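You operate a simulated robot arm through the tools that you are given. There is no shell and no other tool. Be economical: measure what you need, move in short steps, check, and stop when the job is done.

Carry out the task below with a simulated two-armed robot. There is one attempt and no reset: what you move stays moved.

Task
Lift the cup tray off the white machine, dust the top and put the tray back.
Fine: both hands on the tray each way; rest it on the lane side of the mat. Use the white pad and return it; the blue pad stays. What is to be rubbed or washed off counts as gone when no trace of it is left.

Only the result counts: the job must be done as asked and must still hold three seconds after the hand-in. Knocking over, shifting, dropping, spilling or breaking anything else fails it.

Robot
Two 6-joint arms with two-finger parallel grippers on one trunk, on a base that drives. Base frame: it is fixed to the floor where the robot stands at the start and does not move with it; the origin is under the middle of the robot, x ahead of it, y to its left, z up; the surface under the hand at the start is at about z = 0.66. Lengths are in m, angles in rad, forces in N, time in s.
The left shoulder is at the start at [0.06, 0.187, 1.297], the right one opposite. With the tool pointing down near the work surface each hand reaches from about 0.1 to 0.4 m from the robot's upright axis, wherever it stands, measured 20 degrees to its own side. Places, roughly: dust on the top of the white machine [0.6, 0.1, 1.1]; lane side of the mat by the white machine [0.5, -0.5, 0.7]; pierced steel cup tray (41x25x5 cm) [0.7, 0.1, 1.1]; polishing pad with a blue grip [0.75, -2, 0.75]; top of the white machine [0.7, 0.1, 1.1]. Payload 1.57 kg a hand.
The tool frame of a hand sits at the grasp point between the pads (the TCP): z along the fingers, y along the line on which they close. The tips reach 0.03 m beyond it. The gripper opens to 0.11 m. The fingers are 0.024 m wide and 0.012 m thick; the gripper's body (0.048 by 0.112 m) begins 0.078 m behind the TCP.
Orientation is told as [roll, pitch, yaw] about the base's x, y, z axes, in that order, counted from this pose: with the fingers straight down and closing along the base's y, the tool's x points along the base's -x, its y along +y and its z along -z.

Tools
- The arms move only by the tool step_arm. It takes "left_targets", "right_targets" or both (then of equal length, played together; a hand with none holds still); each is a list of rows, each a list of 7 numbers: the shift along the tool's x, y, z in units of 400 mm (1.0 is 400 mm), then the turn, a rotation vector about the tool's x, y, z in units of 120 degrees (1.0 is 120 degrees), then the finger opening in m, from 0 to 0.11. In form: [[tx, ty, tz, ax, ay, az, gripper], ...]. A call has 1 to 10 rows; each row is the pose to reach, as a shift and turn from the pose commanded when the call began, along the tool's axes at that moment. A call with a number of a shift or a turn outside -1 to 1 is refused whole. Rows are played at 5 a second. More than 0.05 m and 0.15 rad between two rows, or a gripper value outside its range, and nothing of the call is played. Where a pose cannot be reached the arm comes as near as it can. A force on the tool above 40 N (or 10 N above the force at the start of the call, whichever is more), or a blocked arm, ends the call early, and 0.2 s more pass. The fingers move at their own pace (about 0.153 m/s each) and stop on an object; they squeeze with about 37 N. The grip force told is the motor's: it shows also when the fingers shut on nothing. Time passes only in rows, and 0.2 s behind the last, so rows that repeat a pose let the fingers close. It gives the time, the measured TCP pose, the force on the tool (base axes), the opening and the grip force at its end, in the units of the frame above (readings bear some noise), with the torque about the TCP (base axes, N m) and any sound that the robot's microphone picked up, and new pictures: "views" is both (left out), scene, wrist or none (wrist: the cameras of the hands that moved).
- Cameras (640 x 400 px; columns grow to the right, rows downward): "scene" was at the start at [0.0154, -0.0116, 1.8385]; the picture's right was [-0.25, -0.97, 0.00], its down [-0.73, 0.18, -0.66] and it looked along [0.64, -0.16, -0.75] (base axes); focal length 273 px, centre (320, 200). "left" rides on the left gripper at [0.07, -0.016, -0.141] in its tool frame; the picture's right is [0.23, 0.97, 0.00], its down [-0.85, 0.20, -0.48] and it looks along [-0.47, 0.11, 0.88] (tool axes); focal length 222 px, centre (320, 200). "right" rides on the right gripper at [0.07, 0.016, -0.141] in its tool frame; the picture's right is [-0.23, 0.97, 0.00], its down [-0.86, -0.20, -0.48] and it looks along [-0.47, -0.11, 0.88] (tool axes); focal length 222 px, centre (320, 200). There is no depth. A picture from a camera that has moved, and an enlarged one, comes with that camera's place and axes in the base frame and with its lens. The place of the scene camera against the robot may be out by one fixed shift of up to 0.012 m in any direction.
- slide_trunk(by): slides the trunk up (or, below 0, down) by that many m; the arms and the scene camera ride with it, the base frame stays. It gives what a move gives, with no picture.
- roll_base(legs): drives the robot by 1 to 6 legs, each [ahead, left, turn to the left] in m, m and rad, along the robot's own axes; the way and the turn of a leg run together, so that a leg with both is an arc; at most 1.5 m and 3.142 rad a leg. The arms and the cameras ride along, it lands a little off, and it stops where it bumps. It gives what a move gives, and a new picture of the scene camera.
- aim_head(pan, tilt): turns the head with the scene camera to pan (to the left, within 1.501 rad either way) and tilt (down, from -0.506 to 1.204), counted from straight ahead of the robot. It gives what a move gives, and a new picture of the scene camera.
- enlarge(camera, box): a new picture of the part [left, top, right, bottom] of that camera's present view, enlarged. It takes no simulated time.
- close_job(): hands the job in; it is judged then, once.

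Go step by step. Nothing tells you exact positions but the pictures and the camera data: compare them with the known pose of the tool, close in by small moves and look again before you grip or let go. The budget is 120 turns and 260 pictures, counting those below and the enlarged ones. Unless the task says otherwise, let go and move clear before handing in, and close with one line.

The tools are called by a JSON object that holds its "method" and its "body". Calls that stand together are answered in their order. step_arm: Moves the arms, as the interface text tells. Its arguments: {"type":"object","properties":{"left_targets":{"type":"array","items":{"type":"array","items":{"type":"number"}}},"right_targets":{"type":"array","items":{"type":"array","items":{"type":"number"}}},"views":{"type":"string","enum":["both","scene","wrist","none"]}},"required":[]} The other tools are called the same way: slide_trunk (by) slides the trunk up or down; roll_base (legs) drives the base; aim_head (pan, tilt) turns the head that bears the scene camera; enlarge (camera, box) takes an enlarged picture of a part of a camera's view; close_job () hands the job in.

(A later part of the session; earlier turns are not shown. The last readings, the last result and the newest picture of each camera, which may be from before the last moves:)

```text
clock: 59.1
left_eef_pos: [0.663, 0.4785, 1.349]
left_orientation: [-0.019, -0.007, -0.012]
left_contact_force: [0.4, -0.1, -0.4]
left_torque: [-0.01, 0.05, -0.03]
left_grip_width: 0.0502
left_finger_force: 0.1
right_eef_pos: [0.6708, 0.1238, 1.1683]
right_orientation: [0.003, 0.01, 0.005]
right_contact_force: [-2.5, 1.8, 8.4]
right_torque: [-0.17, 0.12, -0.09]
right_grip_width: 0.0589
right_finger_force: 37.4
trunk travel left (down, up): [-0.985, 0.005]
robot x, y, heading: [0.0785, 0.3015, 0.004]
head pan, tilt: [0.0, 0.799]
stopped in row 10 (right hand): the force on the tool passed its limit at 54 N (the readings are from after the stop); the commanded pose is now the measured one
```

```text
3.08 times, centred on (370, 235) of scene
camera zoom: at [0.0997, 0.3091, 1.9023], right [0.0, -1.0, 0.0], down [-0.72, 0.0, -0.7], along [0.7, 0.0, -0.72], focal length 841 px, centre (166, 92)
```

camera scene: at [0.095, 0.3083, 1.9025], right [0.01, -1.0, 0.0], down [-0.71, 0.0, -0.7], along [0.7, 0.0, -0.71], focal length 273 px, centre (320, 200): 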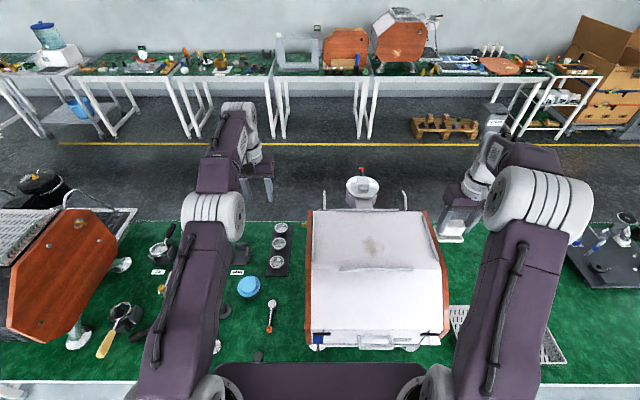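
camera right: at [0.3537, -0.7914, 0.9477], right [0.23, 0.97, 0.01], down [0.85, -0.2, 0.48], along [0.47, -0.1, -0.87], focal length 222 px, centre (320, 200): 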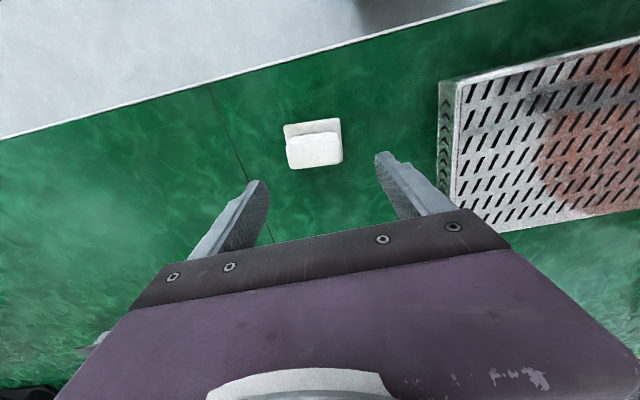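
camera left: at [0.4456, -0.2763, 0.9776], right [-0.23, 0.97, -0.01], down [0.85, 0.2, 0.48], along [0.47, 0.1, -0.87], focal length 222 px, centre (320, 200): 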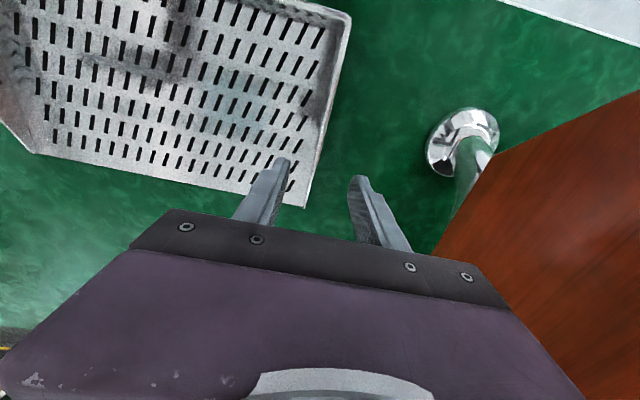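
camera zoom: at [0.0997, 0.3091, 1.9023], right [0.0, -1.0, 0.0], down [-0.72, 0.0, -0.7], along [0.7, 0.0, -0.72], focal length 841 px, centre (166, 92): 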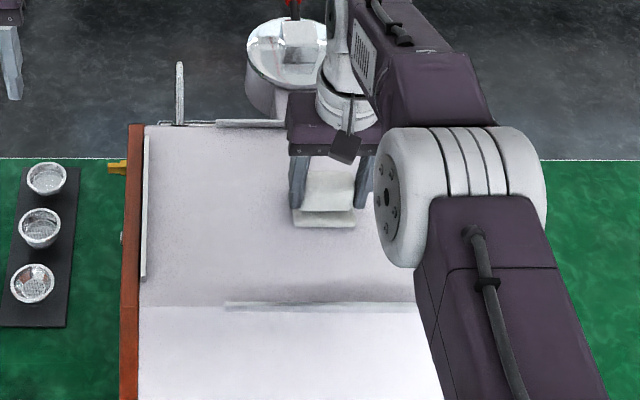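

The front looks clean. Lift and move the pad aside to inspect the whole spot.

{"method": "step_arm", "body": {"right_targets": [[0, 0, -0.06, 0, 0, 0, 0], [0, 0, -0.15, 0, 0, 0, 0], [0.1, 0, -0.2, 0, 0, 0, 0], [0.2, 0, -0.25, 0, 0, 0, 0], [0.25, -0.1, -0.25, 0, 0, 0, 0], [0.25, -0.2, -0.25, 0, 0, 0, 0]], "views": "none"}}

{"method": "enlarge", "body": {"camera": "scene", "box": [300, 190, 440, 290]}}

{"method": "enlarge", "body": {"camera": "right", "box": [320, 40, 620, 240]}}

```text
clock: 60.5
left_eef_pos: [0.6659, 0.4765, 1.3493]
left_orientation: [-0.018, -0.006, -0.011]
left_contact_force: [0.2, -0.1, -0.7]
left_torque: [0.04, 0.01, 0.0]
left_grip_width: 0.0503
left_finger_force: 0.0
right_eef_pos: [0.574, 0.04, 1.2672]
right_orientation: [0.006, 0.014, 0.005]
right_contact_force: [0.1, -1.0, -1.3]
right_torque: [0.05, 0.06, 0.03]
right_grip_width: 0.059
right_finger_force: 36.3
trunk travel left (down, up): [-0.985, 0.005]
robot x, y, heading: [0.0804, 0.2992, 0.005]
head pan, tilt: [0.0, 0.799]
```

```text
4.00 times, centred on (370, 240) of scene
camera zoom: at [0.1023, 0.3044, 1.9024], right [0.0, -1.0, 0.0], down [-0.72, 0.0, -0.7], along [0.7, 0.0, -0.72], focal length 1093 px, centre (120, 40)
```

zoom: 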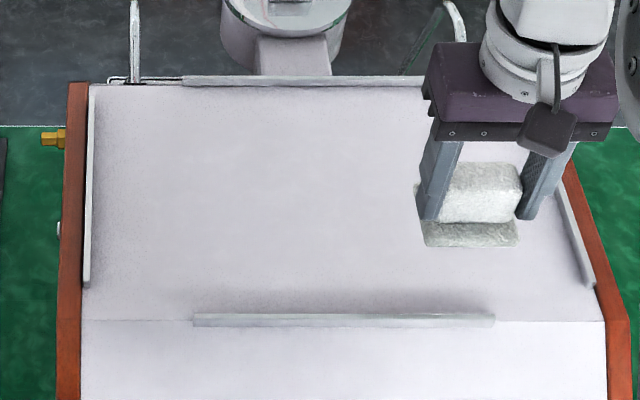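

```text
2.00 times, centred on (470, 140) of right
camera zoom: at [0.5064, 0.0558, 1.4077], right [0.22, 0.97, 0.0], down [0.86, -0.2, 0.47], along [0.45, -0.1, -0.89], focal length 444 px, centre (20, 320)
```

zoom: 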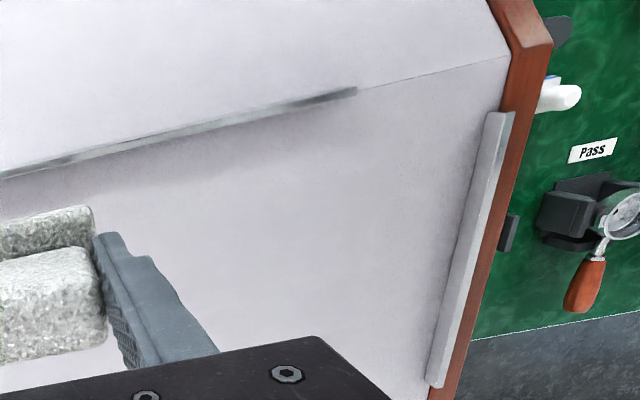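

The top looks clean; one tighter look for faint traces.

{"method": "enlarge", "body": {"camera": "scene", "box": [335, 205, 415, 265]}}

{"method": "enlarge", "body": {"camera": "scene", "box": [315, 205, 365, 265]}}

```text
6.67 times, centred on (375, 235) of scene
camera zoom: at [0.1023, 0.3044, 1.9024], right [0.0, -1.0, 0.0], down [-0.72, 0.0, -0.7], along [0.7, 0.0, -0.72], focal length 1822 px, centre (-47, -33)
```

zoom: 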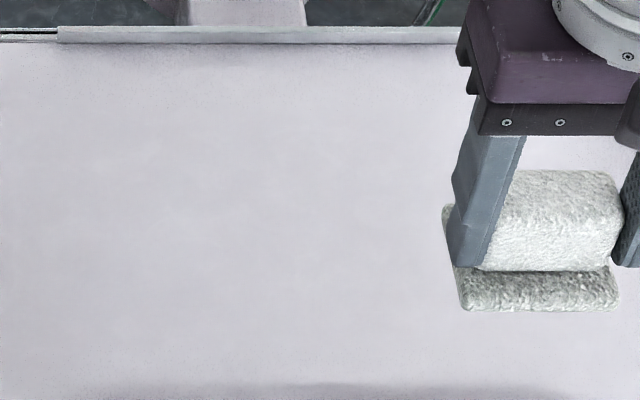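

```text
6.67 times, centred on (340, 235) of scene
camera zoom: at [0.1023, 0.3044, 1.9024], right [0.0, -1.0, 0.0], down [-0.72, 0.0, -0.7], along [0.7, 0.0, -0.72], focal length 1822 px, centre (187, -33)
```

zoom: 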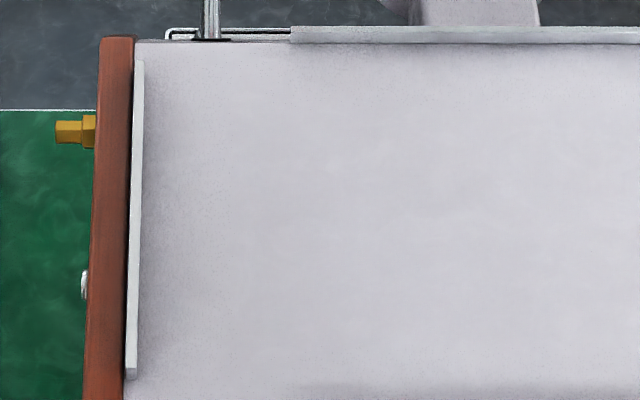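

Visually clean. I'll do one more pass over the area to be sure nothing faint remains.

{"method": "step_arm", "body": {"right_targets": [[-0.05, 0.1, 0.0, 0, 0, 0, 0], [-0.12, 0.16, 0.08, 0, 0, 0, 0], [-0.2, 0.2, 0.16, 0, 0, 0, 0], [-0.25, 0.2, 0.23, 0, 0, 0, 0], [-0.25, 0.2, 0.25, 0, 0, 0, 0], [-0.25, 0.12, 0.25, 0, 0, 0, 0], [-0.16, 0.12, 0.25, 0, 0, 0, 0], [-0.07, 0.12, 0.25, 0, 0, 0, 0], [-0.07, 0.2, 0.25, 0, 0, 0, 0], [-0.16, 0.2, 0.25, 0, 0, 0, 0]], "views": "none"}}

```text
clock: 62.7
left_eef_pos: [0.6655, 0.4801, 1.3498]
left_orientation: [-0.019, -0.005, -0.012]
left_contact_force: [0.0, 0.0, -0.2]
left_torque: [-0.04, 0.01, -0.02]
left_grip_width: 0.0501
left_finger_force: 0.0
right_eef_pos: [0.6377, 0.1236, 1.1688]
right_orientation: [0.002, 0.012, 0.005]
right_contact_force: [0.1, 2.6, 4.2]
right_torque: [-0.09, -0.14, 0.08]
right_grip_width: 0.059
right_finger_force: 37.1
trunk travel left (down, up): [-0.985, 0.005]
robot x, y, heading: [0.0821, 0.2992, 0.002]
head pan, tilt: [0.0, 0.799]
```

{"method": "step_arm", "body": {"right_targets": [[-0.08, 0, 0.003, 0, 0, 0, 0], [-0.08, 0.1, 0.003, 0, 0, 0, 0], [0, 0.1, 0.003, 0, 0, 0, 0], [0.1, 0.1, 0.003, 0, 0, 0, 0], [0.1, 0, 0.003, 0, 0, 0, 0], [0.1, -0.1, 0.003, 0, 0, 0, 0], [0, -0.1, 0.003, 0, 0, 0, 0], [-0.08, -0.1, 0.003, 0, 0, 0, 0], [-0.08, -0.05, -0.08, 0, 0, 0, 0], [-0.04, -0.05, -0.19, 0, 0, 0, 0]], "views": "none"}}

```text
clock: 64.9
left_eef_pos: [0.6606, 0.48, 1.3518]
left_orientation: [-0.018, -0.009, -0.013]
left_contact_force: [-0.1, 1.3, 0.5]
left_torque: [0.0, -0.04, -0.01]
left_grip_width: 0.0503
left_finger_force: 0.0
right_eef_pos: [0.6478, 0.1037, 1.2446]
right_orientation: [0.003, 0.014, 0.005]
right_contact_force: [-0.7, 0.2, -0.7]
right_torque: [-0.01, -0.02, -0.04]
right_grip_width: 0.059
right_finger_force: 36.8
trunk travel left (down, up): [-0.985, 0.005]
robot x, y, heading: [0.0775, 0.3026, 0.007]
head pan, tilt: [0.0, 0.799]
```

Done rubbing. Bring the right hand back to its carrying pose, then drive to the pad's home.

{"method": "step_arm", "body": {"right_targets": [[0, 0, -0.1, 0, 0, 0, 0], [0, 0, -0.2125, 0, 0, 0, 0], [0.05, -0.1, -0.2125, 0, -0.0086, 0, 0], [0.1, -0.2, -0.2125, 0, -0.0086, 0, 0], [0.15, -0.3, -0.2125, 0, -0.0086, 0, 0], [0.2125, -0.4075, -0.2125, 0, -0.0086, 0, 0], [0.2125, -0.4075, -0.2125, 0, -0.0086, 0, 0]], "views": "none"}}

{"method": "enlarge", "body": {"camera": "scene", "box": [300, 190, 440, 290]}}

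```text
clock: 66.5
left_eef_pos: [0.6649, 0.4782, 1.3487]
left_orientation: [-0.019, -0.005, -0.012]
left_contact_force: [-0.2, -0.1, 0.2]
left_torque: [-0.02, 0.0, -0.01]
left_grip_width: 0.0505
left_finger_force: 0.0
right_eef_pos: [0.5691, -0.06, 1.3297]
right_orientation: [0.003, -0.005, 0.007]
right_contact_force: [-0.5, 0.0, -0.7]
right_torque: [0.01, 0.0, 0.0]
right_grip_width: 0.0588
right_finger_force: 36.8
trunk travel left (down, up): [-0.985, 0.005]
robot x, y, heading: [0.0806, 0.2996, 0.002]
head pan, tilt: [0.0, 0.799]
```

```text
4.00 times, centred on (370, 240) of scene
camera zoom: at [0.1005, 0.3075, 1.9024], right [0.0, -1.0, 0.0], down [-0.72, 0.0, -0.7], along [0.7, 0.0, -0.72], focal length 1093 px, centre (120, 40)
```

zoom: 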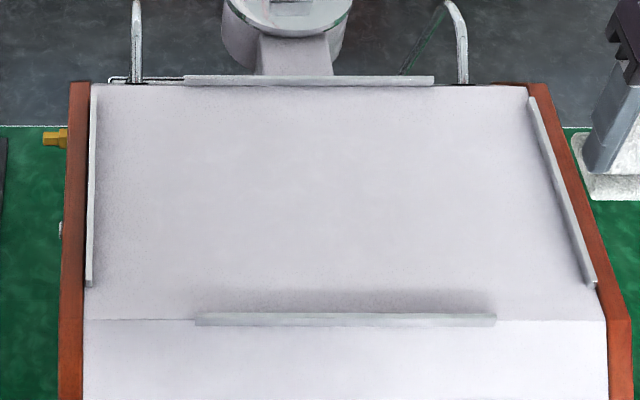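

The top is spotless. Driving back to the pad's place at height.

{"method": "roll_base", "body": {"legs": [[-0.15, 0, 0], [0, -0.748, 0]]}}

```text
clock: 71.5
left_eef_pos: [0.5171, -0.2678, 1.3498]
left_orientation: [-0.019, -0.004, -0.016]
left_contact_force: [0.0, -0.5, 0.6]
left_torque: [0.0, 0.01, 0.04]
left_grip_width: 0.0501
left_finger_force: 0.0
right_eef_pos: [0.4181, -0.806, 1.3303]
right_orientation: [0.003, -0.006, -0.001]
right_contact_force: [0.0, -0.4, -0.3]
right_torque: [-0.05, 0.01, 0.02]
right_grip_width: 0.0588
right_finger_force: 36.8
trunk travel left (down, up): [-0.985, 0.005]
robot x, y, heading: [-0.067, -0.446, -0.0]
head pan, tilt: [0.0, 0.799]
camera scene: at [-0.048, -0.4349, 1.9024], right [0.0, -1.0, 0.0], down [-0.72, 0.0, -0.7], along [0.7, 0.0, -0.72], focal length 273 px, centre (320, 200)
```

scene: 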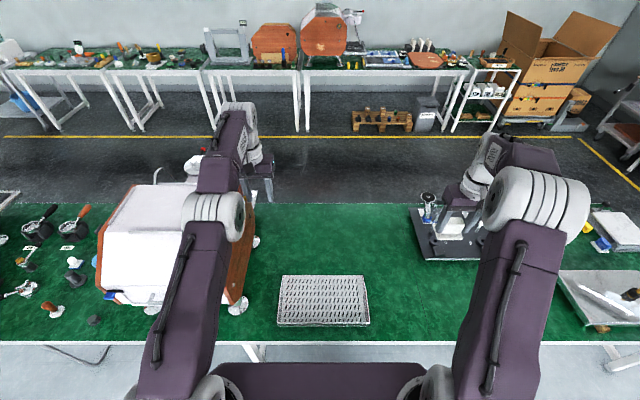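

Lowering the trunk in two slides.

{"method": "slide_trunk", "body": {"by": -0.4}}

{"method": "slide_trunk", "body": {"by": -0.11}}

```text
clock: 75.3
left_eef_pos: [0.5161, -0.2687, 0.9493]
left_orientation: [-0.019, -0.005, -0.015]
left_contact_force: [0.7, 0.3, -0.5]
left_torque: [0.01, 0.0, 0.03]
left_grip_width: 0.05
left_finger_force: 0.0
right_eef_pos: [0.4177, -0.8069, 0.9288]
right_orientation: [0.004, -0.005, -0.001]
right_contact_force: [0.7, -1.2, -0.2]
right_torque: [0.0, -0.01, -0.03]
right_grip_width: 0.059
right_finger_force: 37.3
trunk travel left (down, up): [-0.585, 0.405]
robot x, y, heading: [-0.0703, -0.445, -0.003]
head pan, tilt: [0.0, 0.799]
```

```text
clock: 76.7
left_eef_pos: [0.5175, -0.269, 0.8387]
left_orientation: [-0.02, -0.006, -0.016]
left_contact_force: [-0.2, -0.4, 0.3]
left_torque: [-0.02, 0.03, -0.01]
left_grip_width: 0.05
left_finger_force: 0.0
right_eef_pos: [0.4181, -0.8074, 0.8198]
right_orientation: [0.003, -0.005, 0.0]
right_contact_force: [0.4, 0.1, -0.3]
right_torque: [0.0, -0.02, -0.03]
right_grip_width: 0.0588
right_finger_force: 37.0
trunk travel left (down, up): [-0.475, 0.515]
robot x, y, heading: [-0.0695, -0.4449, 0.002]
head pan, tilt: [0.0, 0.799]
```

{"method": "step_arm", "body": {"right_targets": [[0, -0.0075, 0.08, 0, 0, 0, 0], [0, -0.0075, 0.16, 0, 0, 0, 0], [0, -0.0075, 0.23, 0, 0, 0, 0], [0, -0.0075, 0.245, 0, 0, 0, 0], [0, -0.0075, 0.255, 0, 0, 0, 0], [0, -0.0075, 0.255, 0, 0, 0, 0]], "views": "none"}}

{"method": "enlarge", "body": {"camera": "right", "box": [220, 80, 440, 240]}}

```text
clock: 78.1
left_eef_pos: [0.5168, -0.2696, 0.8393]
left_orientation: [-0.018, -0.008, -0.015]
left_contact_force: [-0.6, -0.4, -1.0]
left_torque: [0.02, 0.01, 0.02]
left_grip_width: 0.0502
left_finger_force: 0.0
right_eef_pos: [0.4187, -0.8104, 0.7178]
right_orientation: [0.002, -0.007, 0.0]
right_contact_force: [0.4, -0.7, -0.6]
right_torque: [0.03, 0.02, 0.04]
right_grip_width: 0.0589
right_finger_force: 36.9
trunk travel left (down, up): [-0.475, 0.515]
robot x, y, heading: [-0.0692, -0.4473, -0.005]
head pan, tilt: [0.0, 0.799]
```

```text
2.50 times, centred on (330, 160) of right
camera zoom: at [0.349, -0.7941, 0.8569], right [0.23, 0.97, 0.0], down [0.85, -0.2, 0.48], along [0.47, -0.11, -0.88], focal length 555 px, centre (295, 300)
```

zoom: 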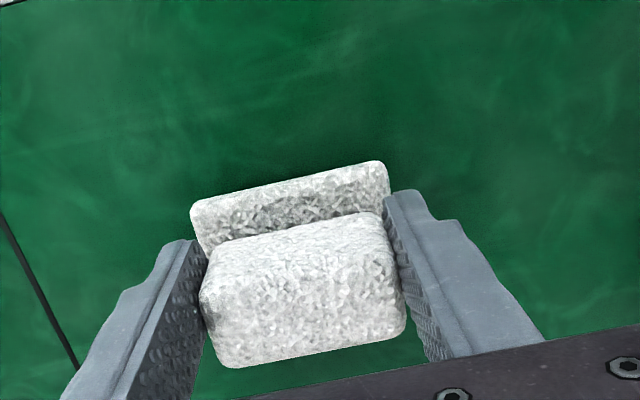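

The pad turned and slid slightly in the grip; I'll compensate (yaw, a few mm) and lower to contact.

{"method": "step_arm", "body": {"right_targets": [[0.014, 0, -0.005, 0, 0, 0.034, 0], [0.014, 0, 0.005, 0, 0, 0.034, 0], [0.014, 0, 0.009, 0, 0, 0.034, 0], [0.014, 0, 0.013, 0, 0, 0.034, 0], [0.014, 0, 0.013, 0, 0, 0.034, 0]], "views": "none"}}

```text
clock: 79.3
left_eef_pos: [0.516, -0.269, 0.8381]
left_orientation: [-0.02, -0.005, -0.016]
left_contact_force: [0.6, 0.1, -0.3]
left_torque: [-0.02, 0.02, -0.01]
left_grip_width: 0.05
left_finger_force: 0.0
right_eef_pos: [0.4138, -0.8097, 0.711]
right_orientation: [0.005, -0.006, -0.072]
right_contact_force: [-0.2, -0.2, -0.5]
right_torque: [0.0, 0.0, -0.01]
right_grip_width: 0.0591
right_finger_force: 36.7
trunk travel left (down, up): [-0.475, 0.515]
robot x, y, heading: [-0.0672, -0.4459, -0.002]
head pan, tilt: [0.0, 0.799]
```

{"method": "step_arm", "body": {"right_targets": [[0, 0, 0.004, 0, 0, 0, 0], [0, 0, 0.008, 0, 0, 0, 0], [0, 0, 0.011, 0, 0, 0, 0], [0, 0, 0.011, 0, 0, 0, 0]], "views": "none"}}

{"method": "enlarge", "body": {"camera": "scene", "box": [390, 190, 510, 290]}}

{"method": "enlarge", "body": {"camera": "right", "box": [220, 80, 440, 240]}}

```text
clock: 80.3
left_eef_pos: [0.5135, -0.2665, 0.8404]
left_orientation: [-0.021, -0.009, -0.016]
left_contact_force: [-1.1, 1.0, 0.4]
left_torque: [-0.01, 0.02, 0.02]
left_grip_width: 0.05
left_finger_force: 0.1
right_eef_pos: [0.4134, -0.8095, 0.7106]
right_orientation: [0.001, -0.011, -0.071]
right_contact_force: [5.4, -3.9, 31.4]
right_torque: [-0.06, 0.2, 0.03]
right_grip_width: 0.0587
right_finger_force: 37.1
trunk travel left (down, up): [-0.475, 0.515]
robot x, y, heading: [-0.0699, -0.4434, 0.005]
head pan, tilt: [0.0, 0.799]
```

```text
4.00 times, centred on (450, 240) of scene
camera zoom: at [-0.0514, -0.4347, 1.3928], right [0.0, -1.0, 0.0], down [-0.72, 0.0, -0.7], along [0.7, 0.0, -0.72], focal length 1093 px, centre (-200, 40)
```

zoom: 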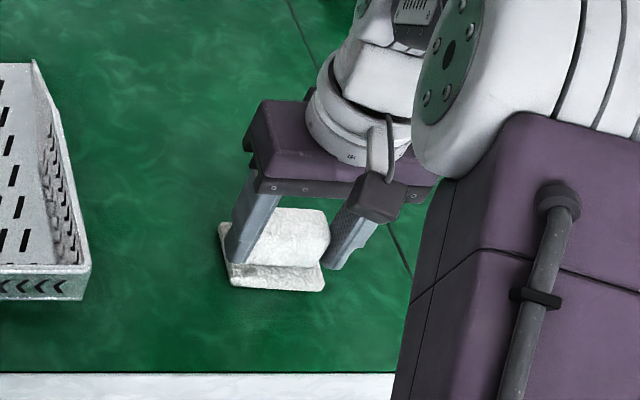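

```text
2.50 times, centred on (330, 160) of right
camera zoom: at [0.3433, -0.7882, 0.8506], right [0.3, 0.96, 0.0], down [0.83, -0.26, 0.49], along [0.47, -0.14, -0.87], focal length 555 px, centre (295, 300)
```

zoom: 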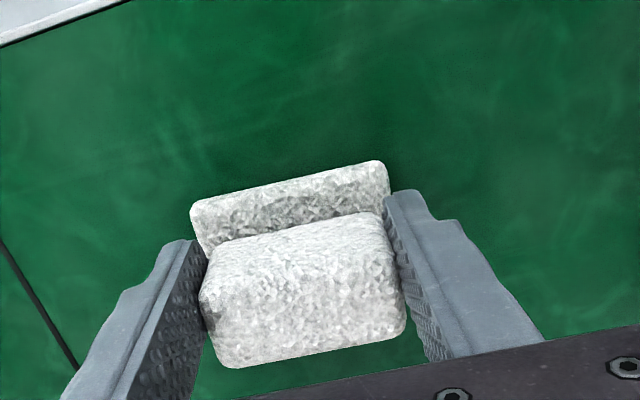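

Pad is firmly on the mat. Release and lift clear, then check its place.

{"method": "step_arm", "body": {"right_targets": [[0, 0, -0.007, 0, 0, 0, 0], [0, 0, -0.007, 0, 0, 0, 0.08], [0, 0, -0.007, 0, 0, 0, 0.09], [0, 0, -0.1, 0, 0, 0, 0.09], [0, 0, -0.2, 0, 0, 0, 0.09], [0, 0, -0.28, 0, 0, 0, 0.09]], "views": "wrist"}}

{"method": "enlarge", "body": {"camera": "right", "box": [240, 80, 400, 180]}}

```text
clock: 81.7
left_eef_pos: [0.5158, -0.2685, 0.8388]
left_orientation: [-0.018, -0.006, -0.015]
left_contact_force: [-1.5, -0.8, -0.3]
left_torque: [0.01, -0.01, 0.02]
left_grip_width: 0.0501
left_finger_force: 0.0
right_eef_pos: [0.4131, -0.8117, 0.8202]
right_orientation: [0.004, -0.002, -0.072]
right_contact_force: [0.1, 1.6, -0.3]
right_torque: [0.01, 0.0, 0.02]
right_grip_width: 0.0899
right_finger_force: 0.0
trunk travel left (down, up): [-0.475, 0.515]
robot x, y, heading: [-0.0682, -0.4447, -0.0]
head pan, tilt: [0.0, 0.799]
camera right: at [0.3437, -0.7902, 0.9598], right [0.3, 0.96, 0.0], down [0.84, -0.26, 0.48], along [0.46, -0.14, -0.88], focal length 222 px, centre (320, 200)
```

right: 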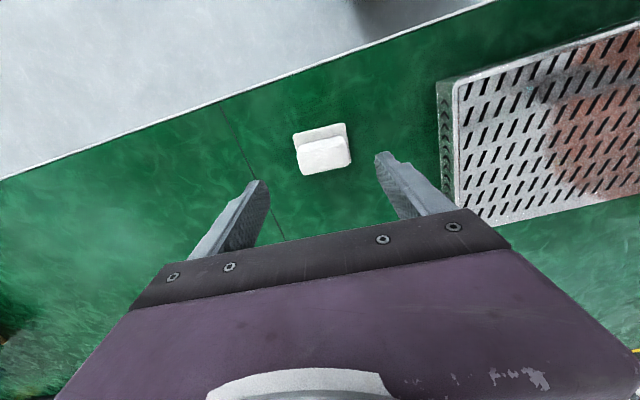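

```text
4.00 times, centred on (320, 130) of right
camera zoom: at [0.3437, -0.7902, 0.9598], right [0.3, 0.96, 0.0], down [0.84, -0.26, 0.48], along [0.46, -0.14, -0.88], focal length 888 px, centre (320, 480)
```

zoom: 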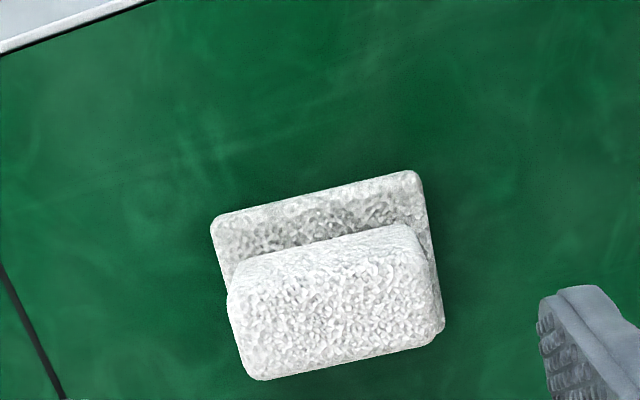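

Pad is back within ~5 mm of its original spot. Now position both hands over the tray walls again.

{"method": "step_arm", "body": {"left_targets": [[0, 0, 0, 0, 0, 0, 0.05], [0, 0, 0, -0.004, 0, -0.003, 0.05], [-0.01, 0.01, 0.03, -0.0086, 0, -0.007, 0.05], [-0.0175, 0.019, 0.05, -0.0086, 0, -0.007, 0.05], [-0.0175, 0.019, 0.087, -0.0086, 0, -0.007, 0.05], [-0.0175, 0.019, 0.087, -0.0086, 0, -0.007, 0.05]], "right_targets": [[-0.05, 0.085, 0.0, 0, 0, -0.01, 0.09], [-0.1, 0.17, 0.0, 0, 0, -0.02, 0.07], [-0.15, 0.255, 0.0, 0, 0, -0.034, 0.05], [-0.2, 0.34, 0.02, 0, 0, -0.034, 0.05], [-0.244, 0.4034, 0.04, 0, 0, -0.034, 0.05], [-0.244, 0.4034, 0.04, 0, 0, -0.034, 0.05]], "views": "wrist"}}

```text
clock: 83.1
left_eef_pos: [0.5242, -0.2624, 0.8046]
left_orientation: [-0.001, -0.008, -0.005]
left_contact_force: [0.2, 0.1, 0.2]
left_torque: [-0.04, 0.0, 0.01]
left_grip_width: 0.0499
left_finger_force: 0.0
right_eef_pos: [0.5219, -0.6563, 0.8044]
right_orientation: [0.003, -0.005, -0.001]
right_contact_force: [-0.1, -0.4, -1.1]
right_torque: [0.0, 0.04, 0.02]
right_grip_width: 0.0502
right_finger_force: 0.0
trunk travel left (down, up): [-0.475, 0.515]
robot x, y, heading: [-0.0684, -0.4447, 0.001]
head pan, tilt: [0.0, 0.799]
camera right: at [0.4511, -0.6404, 0.9434], right [0.23, 0.97, 0.0], down [0.85, -0.2, 0.48], along [0.47, -0.11, -0.88], focal length 222 px, centre (320, 200)
camera left: at [0.4537, -0.2788, 0.9471], right [-0.23, 0.97, 0.0], down [0.85, 0.2, 0.48], along [0.47, 0.11, -0.87], focal length 222 px, centre (320, 200)
```

right: 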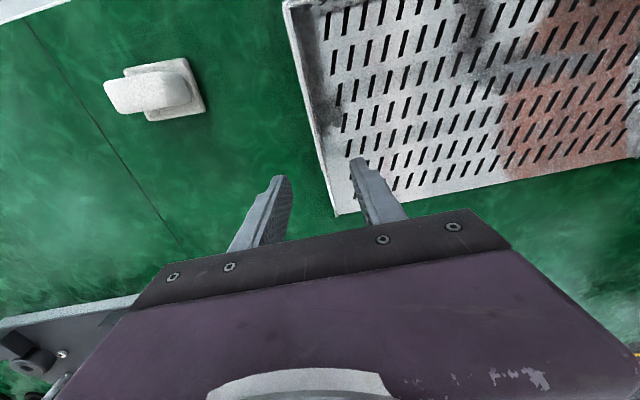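
left: 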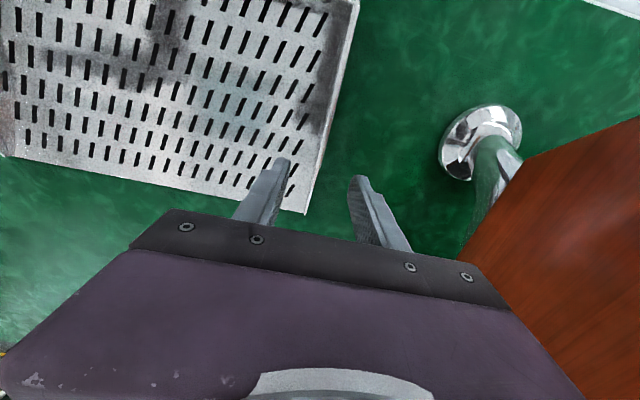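

Aligned as at release. Lower astride the walls and grip.

{"method": "step_arm", "body": {"left_targets": [[0.006, 0.0035, 0.1, 0, 0, 0, 0.05], [0.006, 0.0035, 0.18, 0, 0, 0, 0.05], [0.006, 0.0035, 0.2215, 0, 0, 0, 0.05], [0.006, 0.0035, 0.2215, 0, 0, 0, 0.05], [0.006, 0.0035, 0.2215, 0, 0, 0, 0.02], [0.006, 0.0035, 0.2215, 0, 0, 0, 0.0], [0.006, 0.0035, 0.2215, 0, 0, 0, 0.0]], "right_targets": [[-0.005, -0.001, 0.1, 0, 0, 0, 0.05], [-0.005, -0.001, 0.18, 0, 0, 0, 0.05], [-0.005, -0.001, 0.221, 0, 0, 0, 0.05], [-0.005, -0.001, 0.221, 0, 0, 0, 0.05], [-0.005, -0.001, 0.221, 0, 0, 0, 0.02], [-0.005, -0.001, 0.221, 0, 0, 0, 0.0], [-0.005, -0.001, 0.221, 0, 0, 0, 0.0]], "views": "none"}}

```text
clock: 84.7
left_eef_pos: [0.5235, -0.2607, 0.7165]
left_orientation: [-0.003, -0.005, -0.003]
left_contact_force: [-0.4, 1.0, 0.2]
left_torque: [0.03, -0.31, 0.04]
left_grip_width: 0.0077
left_finger_force: 26.9
right_eef_pos: [0.5246, -0.6556, 0.7159]
right_orientation: [0.003, -0.005, -0.001]
right_contact_force: [-0.9, -1.5, 0.4]
right_torque: [0.0, -0.3, -0.22]
right_grip_width: 0.0077
right_finger_force: 26.6
trunk travel left (down, up): [-0.475, 0.515]
robot x, y, heading: [-0.0669, -0.4411, 0.0]
head pan, tilt: [0.0, 0.799]
```

Good unstrained grip. Raise with the trunk.

{"method": "slide_trunk", "body": {"by": 0.4}}

{"method": "slide_trunk", "body": {"by": 0.112}}

```text
clock: 88.5
left_eef_pos: [0.5242, -0.2602, 1.1155]
left_orientation: [0.0, -0.005, -0.001]
left_contact_force: [0.4, 6.8, -3.4]
left_torque: [0.08, -0.06, 0.1]
left_grip_width: 0.0076
left_finger_force: 26.8
right_eef_pos: [0.5253, -0.6563, 1.1141]
right_orientation: [0.003, -0.003, 0.0]
right_contact_force: [0.3, -6.4, -2.9]
right_torque: [-0.1, -0.15, -0.19]
right_grip_width: 0.0074
right_finger_force: 27.0
trunk travel left (down, up): [-0.875, 0.115]
robot x, y, heading: [-0.0649, -0.4455, 0.004]
head pan, tilt: [0.0, 0.799]
```

```text
clock: 90.0
left_eef_pos: [0.5244, -0.2605, 1.2277]
left_orientation: [-0.001, -0.005, -0.001]
left_contact_force: [-0.6, 6.7, -3.7]
left_torque: [0.09, -0.14, 0.03]
left_grip_width: 0.0077
left_finger_force: 27.3
right_eef_pos: [0.5251, -0.6562, 1.2257]
right_orientation: [0.002, -0.003, 0.0]
right_contact_force: [-0.1, -7.8, -2.4]
right_torque: [-0.11, -0.12, -0.22]
right_grip_width: 0.0075
right_finger_force: 26.1
trunk travel left (down, up): [-0.987, 0.003]
robot x, y, heading: [-0.0737, -0.4454, -0.004]
head pan, tilt: [0.0, 0.799]
```

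Drive left and forward over the machine.

{"method": "roll_base", "body": {"legs": [[0, 0.58, 0], [0.15, 0, 0]]}}

```text
clock: 94.3
left_eef_pos: [0.6709, 0.32, 1.2282]
left_orientation: [-0.001, -0.008, -0.002]
left_contact_force: [0.3, 8.5, -3.2]
left_torque: [0.13, -0.13, 0.07]
left_grip_width: 0.0075
left_finger_force: 27.1
right_eef_pos: [0.6721, -0.0757, 1.2287]
right_orientation: [0.003, -0.006, 0.0]
right_contact_force: [0.3, -8.5, -3.3]
right_torque: [-0.15, -0.11, -0.25]
right_grip_width: 0.0076
right_finger_force: 27.3
trunk travel left (down, up): [-0.987, 0.003]
robot x, y, heading: [0.0773, 0.1344, -0.005]
head pan, tilt: [0.0, 0.799]
camera scene: at [0.0986, 0.1437, 1.9045], right [0.0, -1.0, 0.0], down [-0.72, 0.0, -0.7], along [0.7, 0.0, -0.72], focal length 273 px, centre (320, 200)
```

scene: 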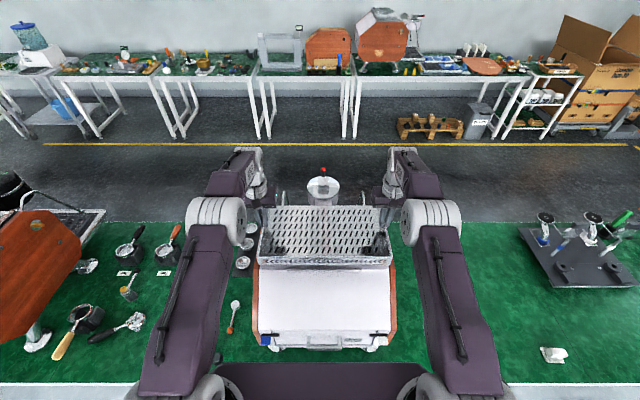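

Sideways alignment is right; 2 cm more ahead is needed.

{"method": "roll_base", "body": {"legs": [[0.02, 0, 0]]}}

{"method": "enlarge", "body": {"camera": "scene", "box": [240, 190, 400, 300]}}

{"method": "enlarge", "body": {"camera": "right", "box": [200, 0, 440, 250]}}

{"method": "enlarge", "body": {"camera": "left", "box": [200, 0, 440, 250]}}

```text
clock: 95.0
left_eef_pos: [0.6902, 0.3191, 1.2298]
left_orientation: [-0.003, -0.01, -0.002]
left_contact_force: [-1.7, 0.3, -3.8]
left_torque: [0.02, -0.2, 0.08]
left_grip_width: 0.0075
left_finger_force: 26.8
right_eef_pos: [0.6904, -0.0763, 1.229]
right_orientation: [0.003, -0.005, 0.0]
right_contact_force: [0.5, -1.4, -3.9]
right_torque: [-0.03, -0.11, -0.21]
right_grip_width: 0.0077
right_finger_force: 26.9
trunk travel left (down, up): [-0.987, 0.003]
robot x, y, heading: [0.1025, 0.1298, 0.001]
head pan, tilt: [0.0, 0.799]
camera scene: at [0.1164, 0.1429, 1.9045], right [0.0, -1.0, 0.0], down [-0.71, 0.0, -0.7], along [0.7, 0.0, -0.71], focal length 273 px, centre (320, 200)
```

scene: 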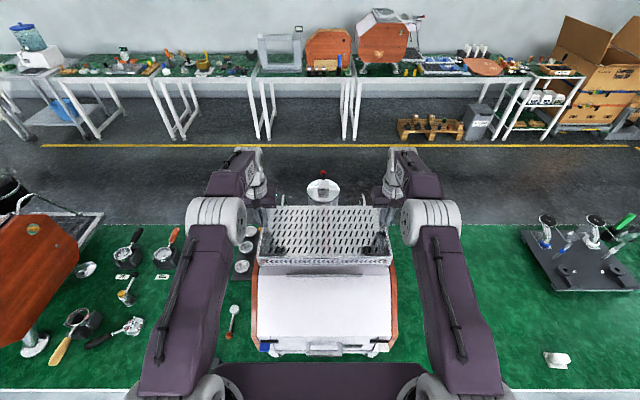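

```text
3.64 times, centred on (320, 245) of scene
camera zoom: at [0.1164, 0.1429, 1.9045], right [0.0, -1.0, 0.0], down [-0.71, 0.0, -0.7], along [0.7, 0.0, -0.71], focal length 994 px, centre (320, 36)
```

zoom: 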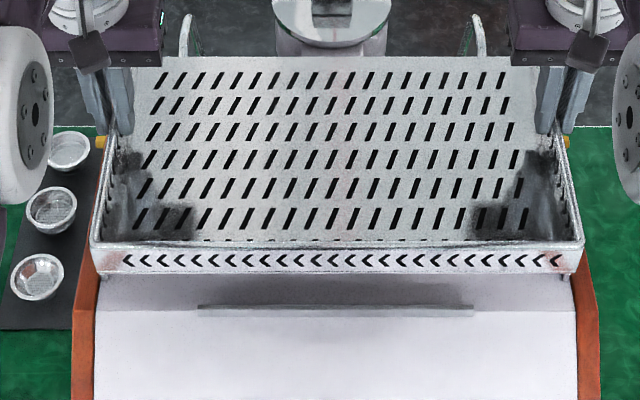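

```text
1.60 times, centred on (320, 125) of right
camera zoom: at [0.6205, -0.0599, 1.3685], right [0.23, 0.97, 0.0], down [0.85, -0.2, 0.48], along [0.47, -0.11, -0.87], focal length 355 px, centre (320, 320)
```

zoom: 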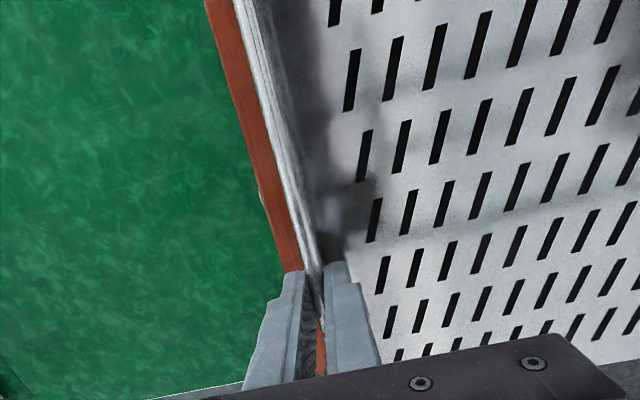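

```text
1.60 times, centred on (320, 125) of left
camera zoom: at [0.619, 0.3032, 1.3718], right [-0.23, 0.97, 0.0], down [0.85, 0.2, 0.49], along [0.47, 0.11, -0.87], focal length 355 px, centre (320, 320)
```

zoom: 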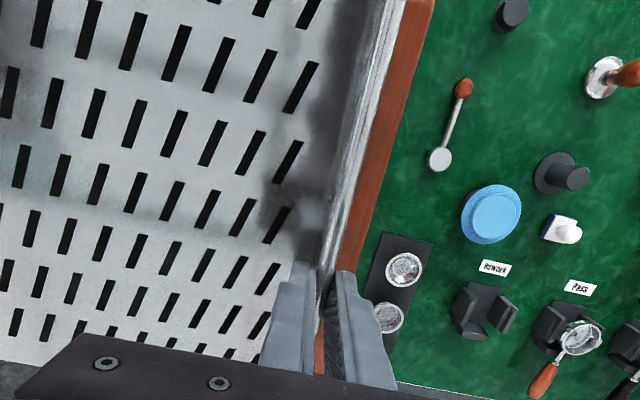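

Poses match the original grip to about 1 mm. Lower gently.

{"method": "step_arm", "body": {"left_targets": [[0, 0.001, 0.04, 0, 0, 0, 0], [0, 0.001, 0.08, 0, 0, 0, 0], [0, 0.001, 0.115, 0, 0, 0, 0], [0, 0.001, 0.13, 0, 0, 0, 0], [0, 0.001, 0.13, 0, 0, 0, 0]], "right_targets": [[0, 0.002, 0.04, 0, 0, 0, 0], [0, 0.002, 0.08, 0, 0, 0, 0], [0, 0.002, 0.115, 0, 0, 0, 0], [0, 0.002, 0.13, 0, 0, 0, 0], [0, 0.002, 0.13, 0, 0, 0, 0]], "views": "none"}}

{"method": "enlarge", "body": {"camera": "scene", "box": [240, 190, 400, 300]}}

```text
clock: 96.2
left_eef_pos: [0.6931, 0.3204, 1.1741]
left_orientation: [0.001, -0.004, -0.002]
left_contact_force: [-1.1, 6.7, -4.0]
left_torque: [0.07, 0.0, 0.11]
left_grip_width: 0.0076
left_finger_force: 27.3
right_eef_pos: [0.6948, -0.0746, 1.1746]
right_orientation: [0.002, -0.004, 0.0]
right_contact_force: [-2.7, -6.2, -3.4]
right_torque: [-0.11, -0.06, -0.18]
right_grip_width: 0.0077
right_finger_force: 26.9
trunk travel left (down, up): [-0.987, 0.003]
robot x, y, heading: [0.1011, 0.1362, 0.002]
head pan, tilt: [0.0, 0.799]
```

```text
3.64 times, centred on (320, 245) of scene
camera zoom: at [0.1223, 0.1427, 1.9044], right [0.0, -1.0, 0.0], down [-0.72, 0.0, -0.7], along [0.7, 0.0, -0.72], focal length 994 px, centre (320, 36)
```

zoom: 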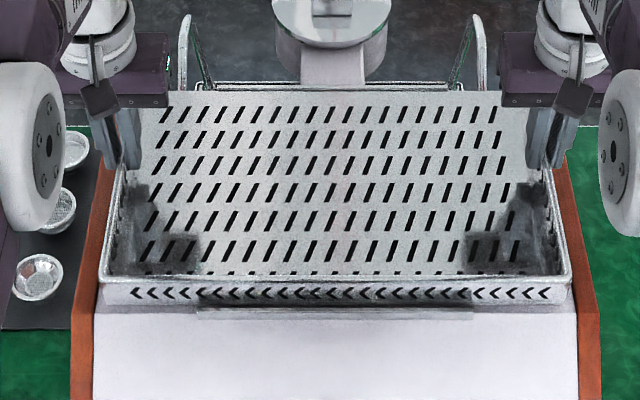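

Slightly (3 mm) too far ahead; correct and set down.

{"method": "step_arm", "body": {"left_targets": [[0.006, 0, 0, 0, 0, 0, 0], [0.006, 0, 0, 0, 0, 0, 0]], "right_targets": [[0.009, 0, 0, 0, 0, 0, 0], [0.009, 0, 0, 0, 0, 0, 0]], "views": "none"}}

{"method": "enlarge", "body": {"camera": "scene", "box": [260, 190, 390, 240]}}

{"method": "enlarge", "body": {"camera": "scene", "box": [260, 250, 390, 300]}}

{"method": "enlarge", "body": {"camera": "right", "box": [200, 0, 440, 250]}}

{"method": "enlarge", "body": {"camera": "left", "box": [200, 0, 440, 250]}}

```text
clock: 96.8
left_eef_pos: [0.6922, 0.3204, 1.1766]
left_orientation: [0.001, -0.005, -0.001]
left_contact_force: [-0.6, 8.7, -4.1]
left_torque: [0.16, -0.17, -0.08]
left_grip_width: 0.0076
left_finger_force: 26.3
right_eef_pos: [0.6919, -0.0756, 1.1747]
right_orientation: [0.002, -0.005, 0.0]
right_contact_force: [0.7, -8.4, -3.1]
right_torque: [-0.13, -0.11, -0.32]
right_grip_width: 0.0074
right_finger_force: 26.6
trunk travel left (down, up): [-0.987, 0.003]
robot x, y, heading: [0.1013, 0.1353, 0.0]
head pan, tilt: [0.0, 0.799]
```

```text
4.92 times, centred on (325, 215) of scene
camera zoom: at [0.1234, 0.1427, 1.9044], right [0.0, -1.0, 0.0], down [-0.72, 0.0, -0.7], along [0.7, 0.0, -0.72], focal length 1346 px, centre (295, 126)
```

zoom: 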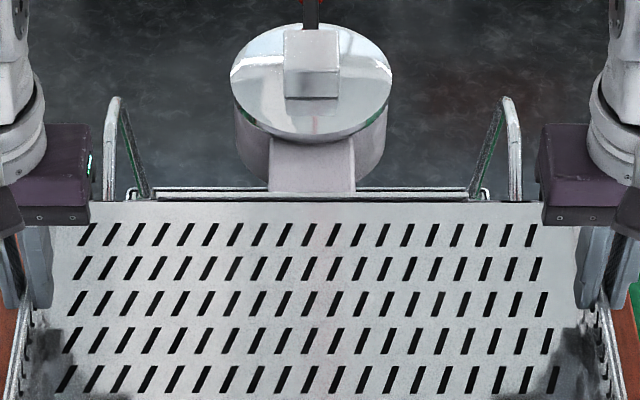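

```text
4.92 times, centred on (325, 275) of scene
camera zoom: at [0.1234, 0.1427, 1.9044], right [0.0, -1.0, 0.0], down [-0.72, 0.0, -0.7], along [0.7, 0.0, -0.72], focal length 1346 px, centre (295, -169)
```

zoom: 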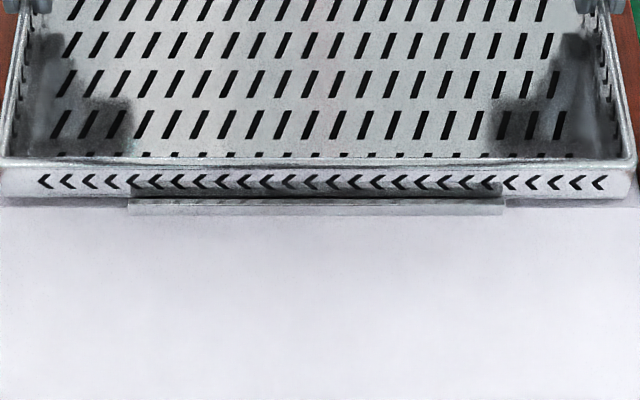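

```text
1.60 times, centred on (320, 125) of right
camera zoom: at [0.6222, -0.0594, 1.3143], right [0.23, 0.97, 0.0], down [0.85, -0.2, 0.48], along [0.47, -0.11, -0.88], focal length 355 px, centre (320, 320)
```

zoom: 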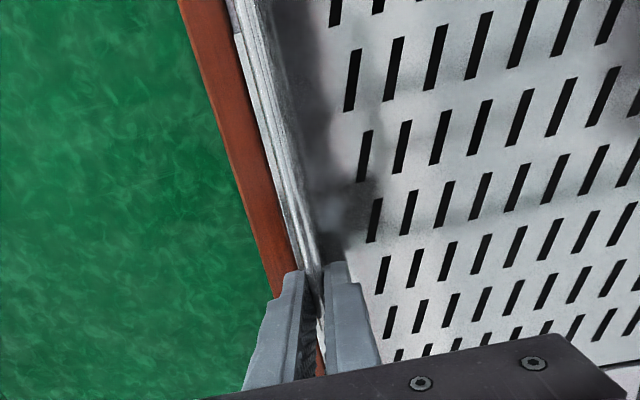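

```text
1.60 times, centred on (320, 125) of left
camera zoom: at [0.6218, 0.3035, 1.318], right [-0.23, 0.97, 0.0], down [0.85, 0.2, 0.48], along [0.47, 0.11, -0.88], focal length 355 px, centre (320, 320)
```

zoom: 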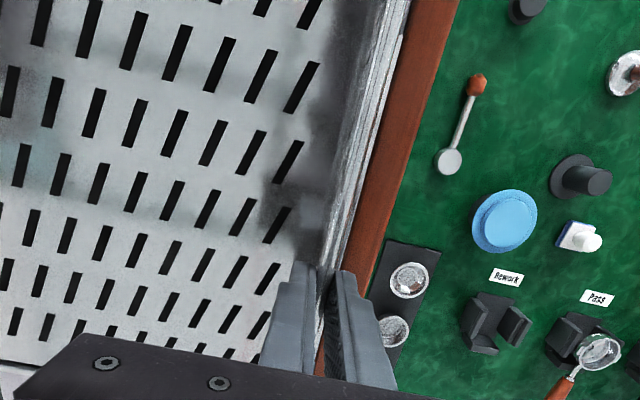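

I want a close look at the rear edge against the rear rail before the final few millimetres.

{"method": "enlarge", "body": {"camera": "scene", "box": [278, 218, 328, 243]}}

{"method": "enlarge", "body": {"camera": "scene", "box": [328, 218, 378, 243]}}

```text
12.80 times, centred on (303, 230) of scene
camera zoom: at [0.1234, 0.1427, 1.9044], right [0.0, -1.0, 0.0], down [-0.72, 0.0, -0.7], along [0.7, 0.0, -0.72], focal length 3499 px, centre (538, -190)
```

zoom: 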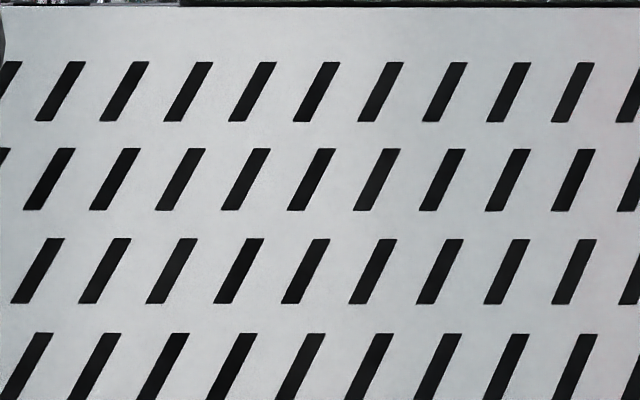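

```text
12.80 times, centred on (353, 230) of scene
camera zoom: at [0.1234, 0.1427, 1.9044], right [0.0, -1.0, 0.0], down [-0.72, 0.0, -0.7], along [0.7, 0.0, -0.72], focal length 3499 px, centre (-102, -190)
```

zoom: 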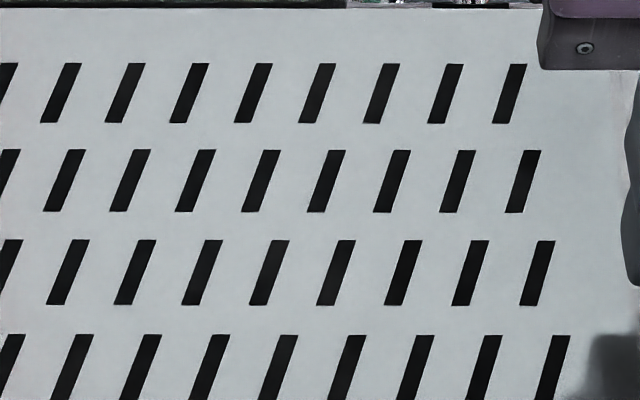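

{"method": "enlarge", "body": {"camera": "scene", "box": [280, 205, 320, 225]}}

{"method": "enlarge", "body": {"camera": "scene", "box": [330, 205, 370, 225]}}

```text
16.00 times, centred on (300, 215) of scene
camera zoom: at [0.1234, 0.1427, 1.9044], right [0.0, -1.0, 0.0], down [-0.72, 0.0, -0.7], along [0.7, 0.0, -0.72], focal length 4373 px, centre (640, -40)
```

zoom: 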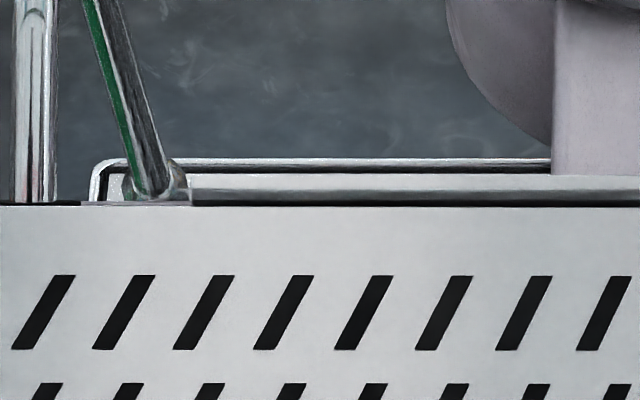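

```text
16.00 times, centred on (350, 215) of scene
camera zoom: at [0.1234, 0.1427, 1.9044], right [0.0, -1.0, 0.0], down [-0.72, 0.0, -0.7], along [0.7, 0.0, -0.72], focal length 4373 px, centre (-160, -40)
```

zoom: 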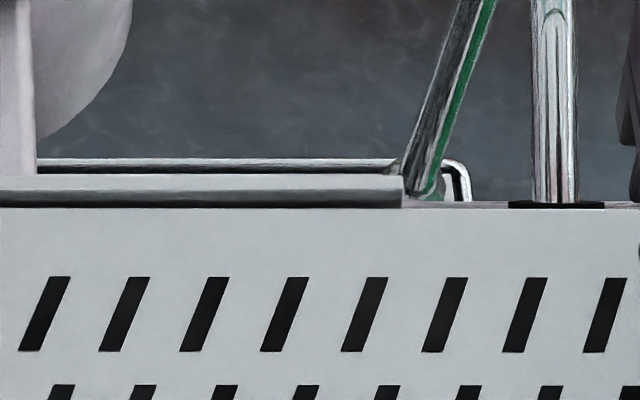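

The tray sits inside both the rear and front rails. Setting down the last millimetres.

{"method": "step_arm", "body": {"left_targets": [[0.002, 0, 0.004, 0, 0, 0, 0], [0.002, 0, 0.008, 0, 0, 0, 0], [0.002, 0, 0.008, 0, 0, 0, 0]], "right_targets": [[0.002, 0, 0.004, 0, 0, 0, 0], [0.002, 0, 0.008, 0, 0, 0, 0], [0.002, 0, 0.008, 0, 0, 0, 0]], "views": "none"}}

```text
clock: 97.7
left_eef_pos: [0.6911, 0.3214, 1.1732]
left_orientation: [-0.001, -0.006, 0.0]
left_contact_force: [1.4, 11.9, 1.8]
left_torque: [0.19, 0.52, -0.06]
left_grip_width: 0.0078
left_finger_force: 26.3
right_eef_pos: [0.6922, -0.0756, 1.1727]
right_orientation: [0.001, -0.006, 0.0]
right_contact_force: [2.1, -11.7, 3.3]
right_torque: [-0.17, 0.6, -0.31]
right_grip_width: 0.0078
right_finger_force: 27.1
trunk travel left (down, up): [-0.987, 0.003]
robot x, y, heading: [0.1016, 0.1365, 0.007]
head pan, tilt: [0.0, 0.799]
```

It is seated at the original height (z ≈ 1.173). Release and lift away.

{"method": "step_arm", "body": {"left_targets": [[0, 0, 0, 0, 0, 0, 0.02], [0, 0, 0, 0, 0, 0, 0.05], [0, 0, 0, 0, 0, 0, 0.05], [0, 0, -0.05, 0, 0, 0, 0.05], [0, 0, -0.15, 0, 0, 0, 0.05], [0.05, 0, -0.25, 0, 0, 0, 0.05]], "right_targets": [[0, 0, 0, 0, 0, 0, 0.02], [0, 0, 0, 0, 0, 0, 0.05], [0, 0, 0, 0, 0, 0, 0.05], [0, 0, -0.05, 0, 0, 0, 0.05], [0, 0, -0.15, 0, 0, 0, 0.05], [0.05, 0, -0.25, 0, 0, 0, 0.05]], "views": "wrist"}}

{"method": "enlarge", "body": {"camera": "scene", "box": [240, 190, 400, 300]}}

```text
clock: 99.0
left_eef_pos: [0.6681, 0.3196, 1.2741]
left_orientation: [-0.002, -0.011, -0.001]
left_contact_force: [-0.2, 0.7, 0.0]
left_torque: [-0.01, -0.06, -0.05]
left_grip_width: 0.0504
left_finger_force: 0.0
right_eef_pos: [0.6666, -0.0749, 1.2737]
right_orientation: [0.004, -0.008, 0.0]
right_contact_force: [0.4, -0.2, 0.3]
right_torque: [-0.01, -0.04, 0.05]
right_grip_width: 0.0502
right_finger_force: 0.1
trunk travel left (down, up): [-0.987, 0.003]
robot x, y, heading: [0.1027, 0.1361, -0.001]
head pan, tilt: [0.0, 0.799]
camera right: at [0.5959, -0.0589, 1.4122], right [0.23, 0.97, 0.0], down [0.85, -0.2, 0.48], along [0.47, -0.11, -0.88], focal length 222 px, centre (320, 200)
camera left: at [0.5973, 0.3035, 1.4158], right [-0.23, 0.97, 0.0], down [0.85, 0.2, 0.49], along [0.47, 0.11, -0.87], focal length 222 px, centre (320, 200)
```

right: 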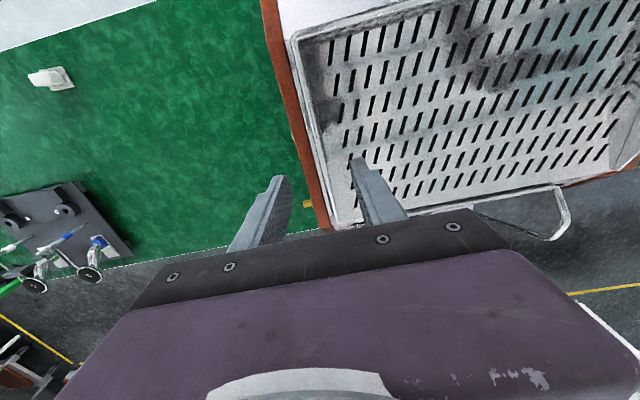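
left: 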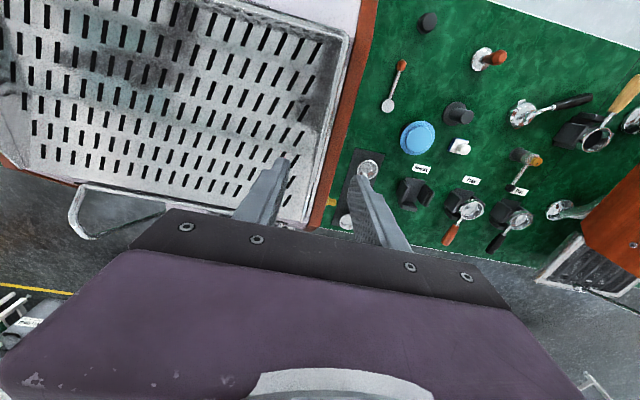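

```text
3.64 times, centred on (320, 245) of scene
camera zoom: at [0.1171, 0.1429, 1.9044], right [0.0, -1.0, 0.0], down [-0.71, 0.0, -0.7], along [0.7, 0.0, -0.71], focal length 994 px, centre (320, 36)
```

zoom: 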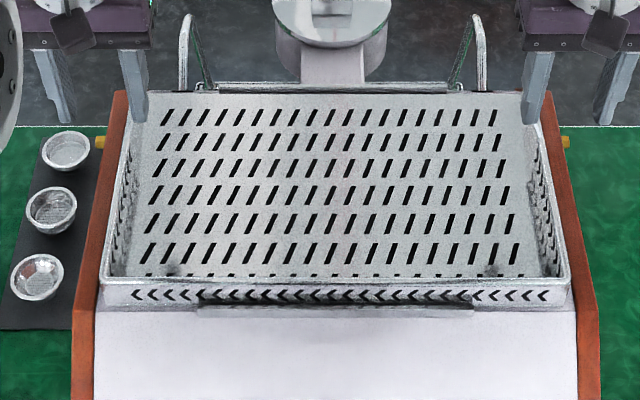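

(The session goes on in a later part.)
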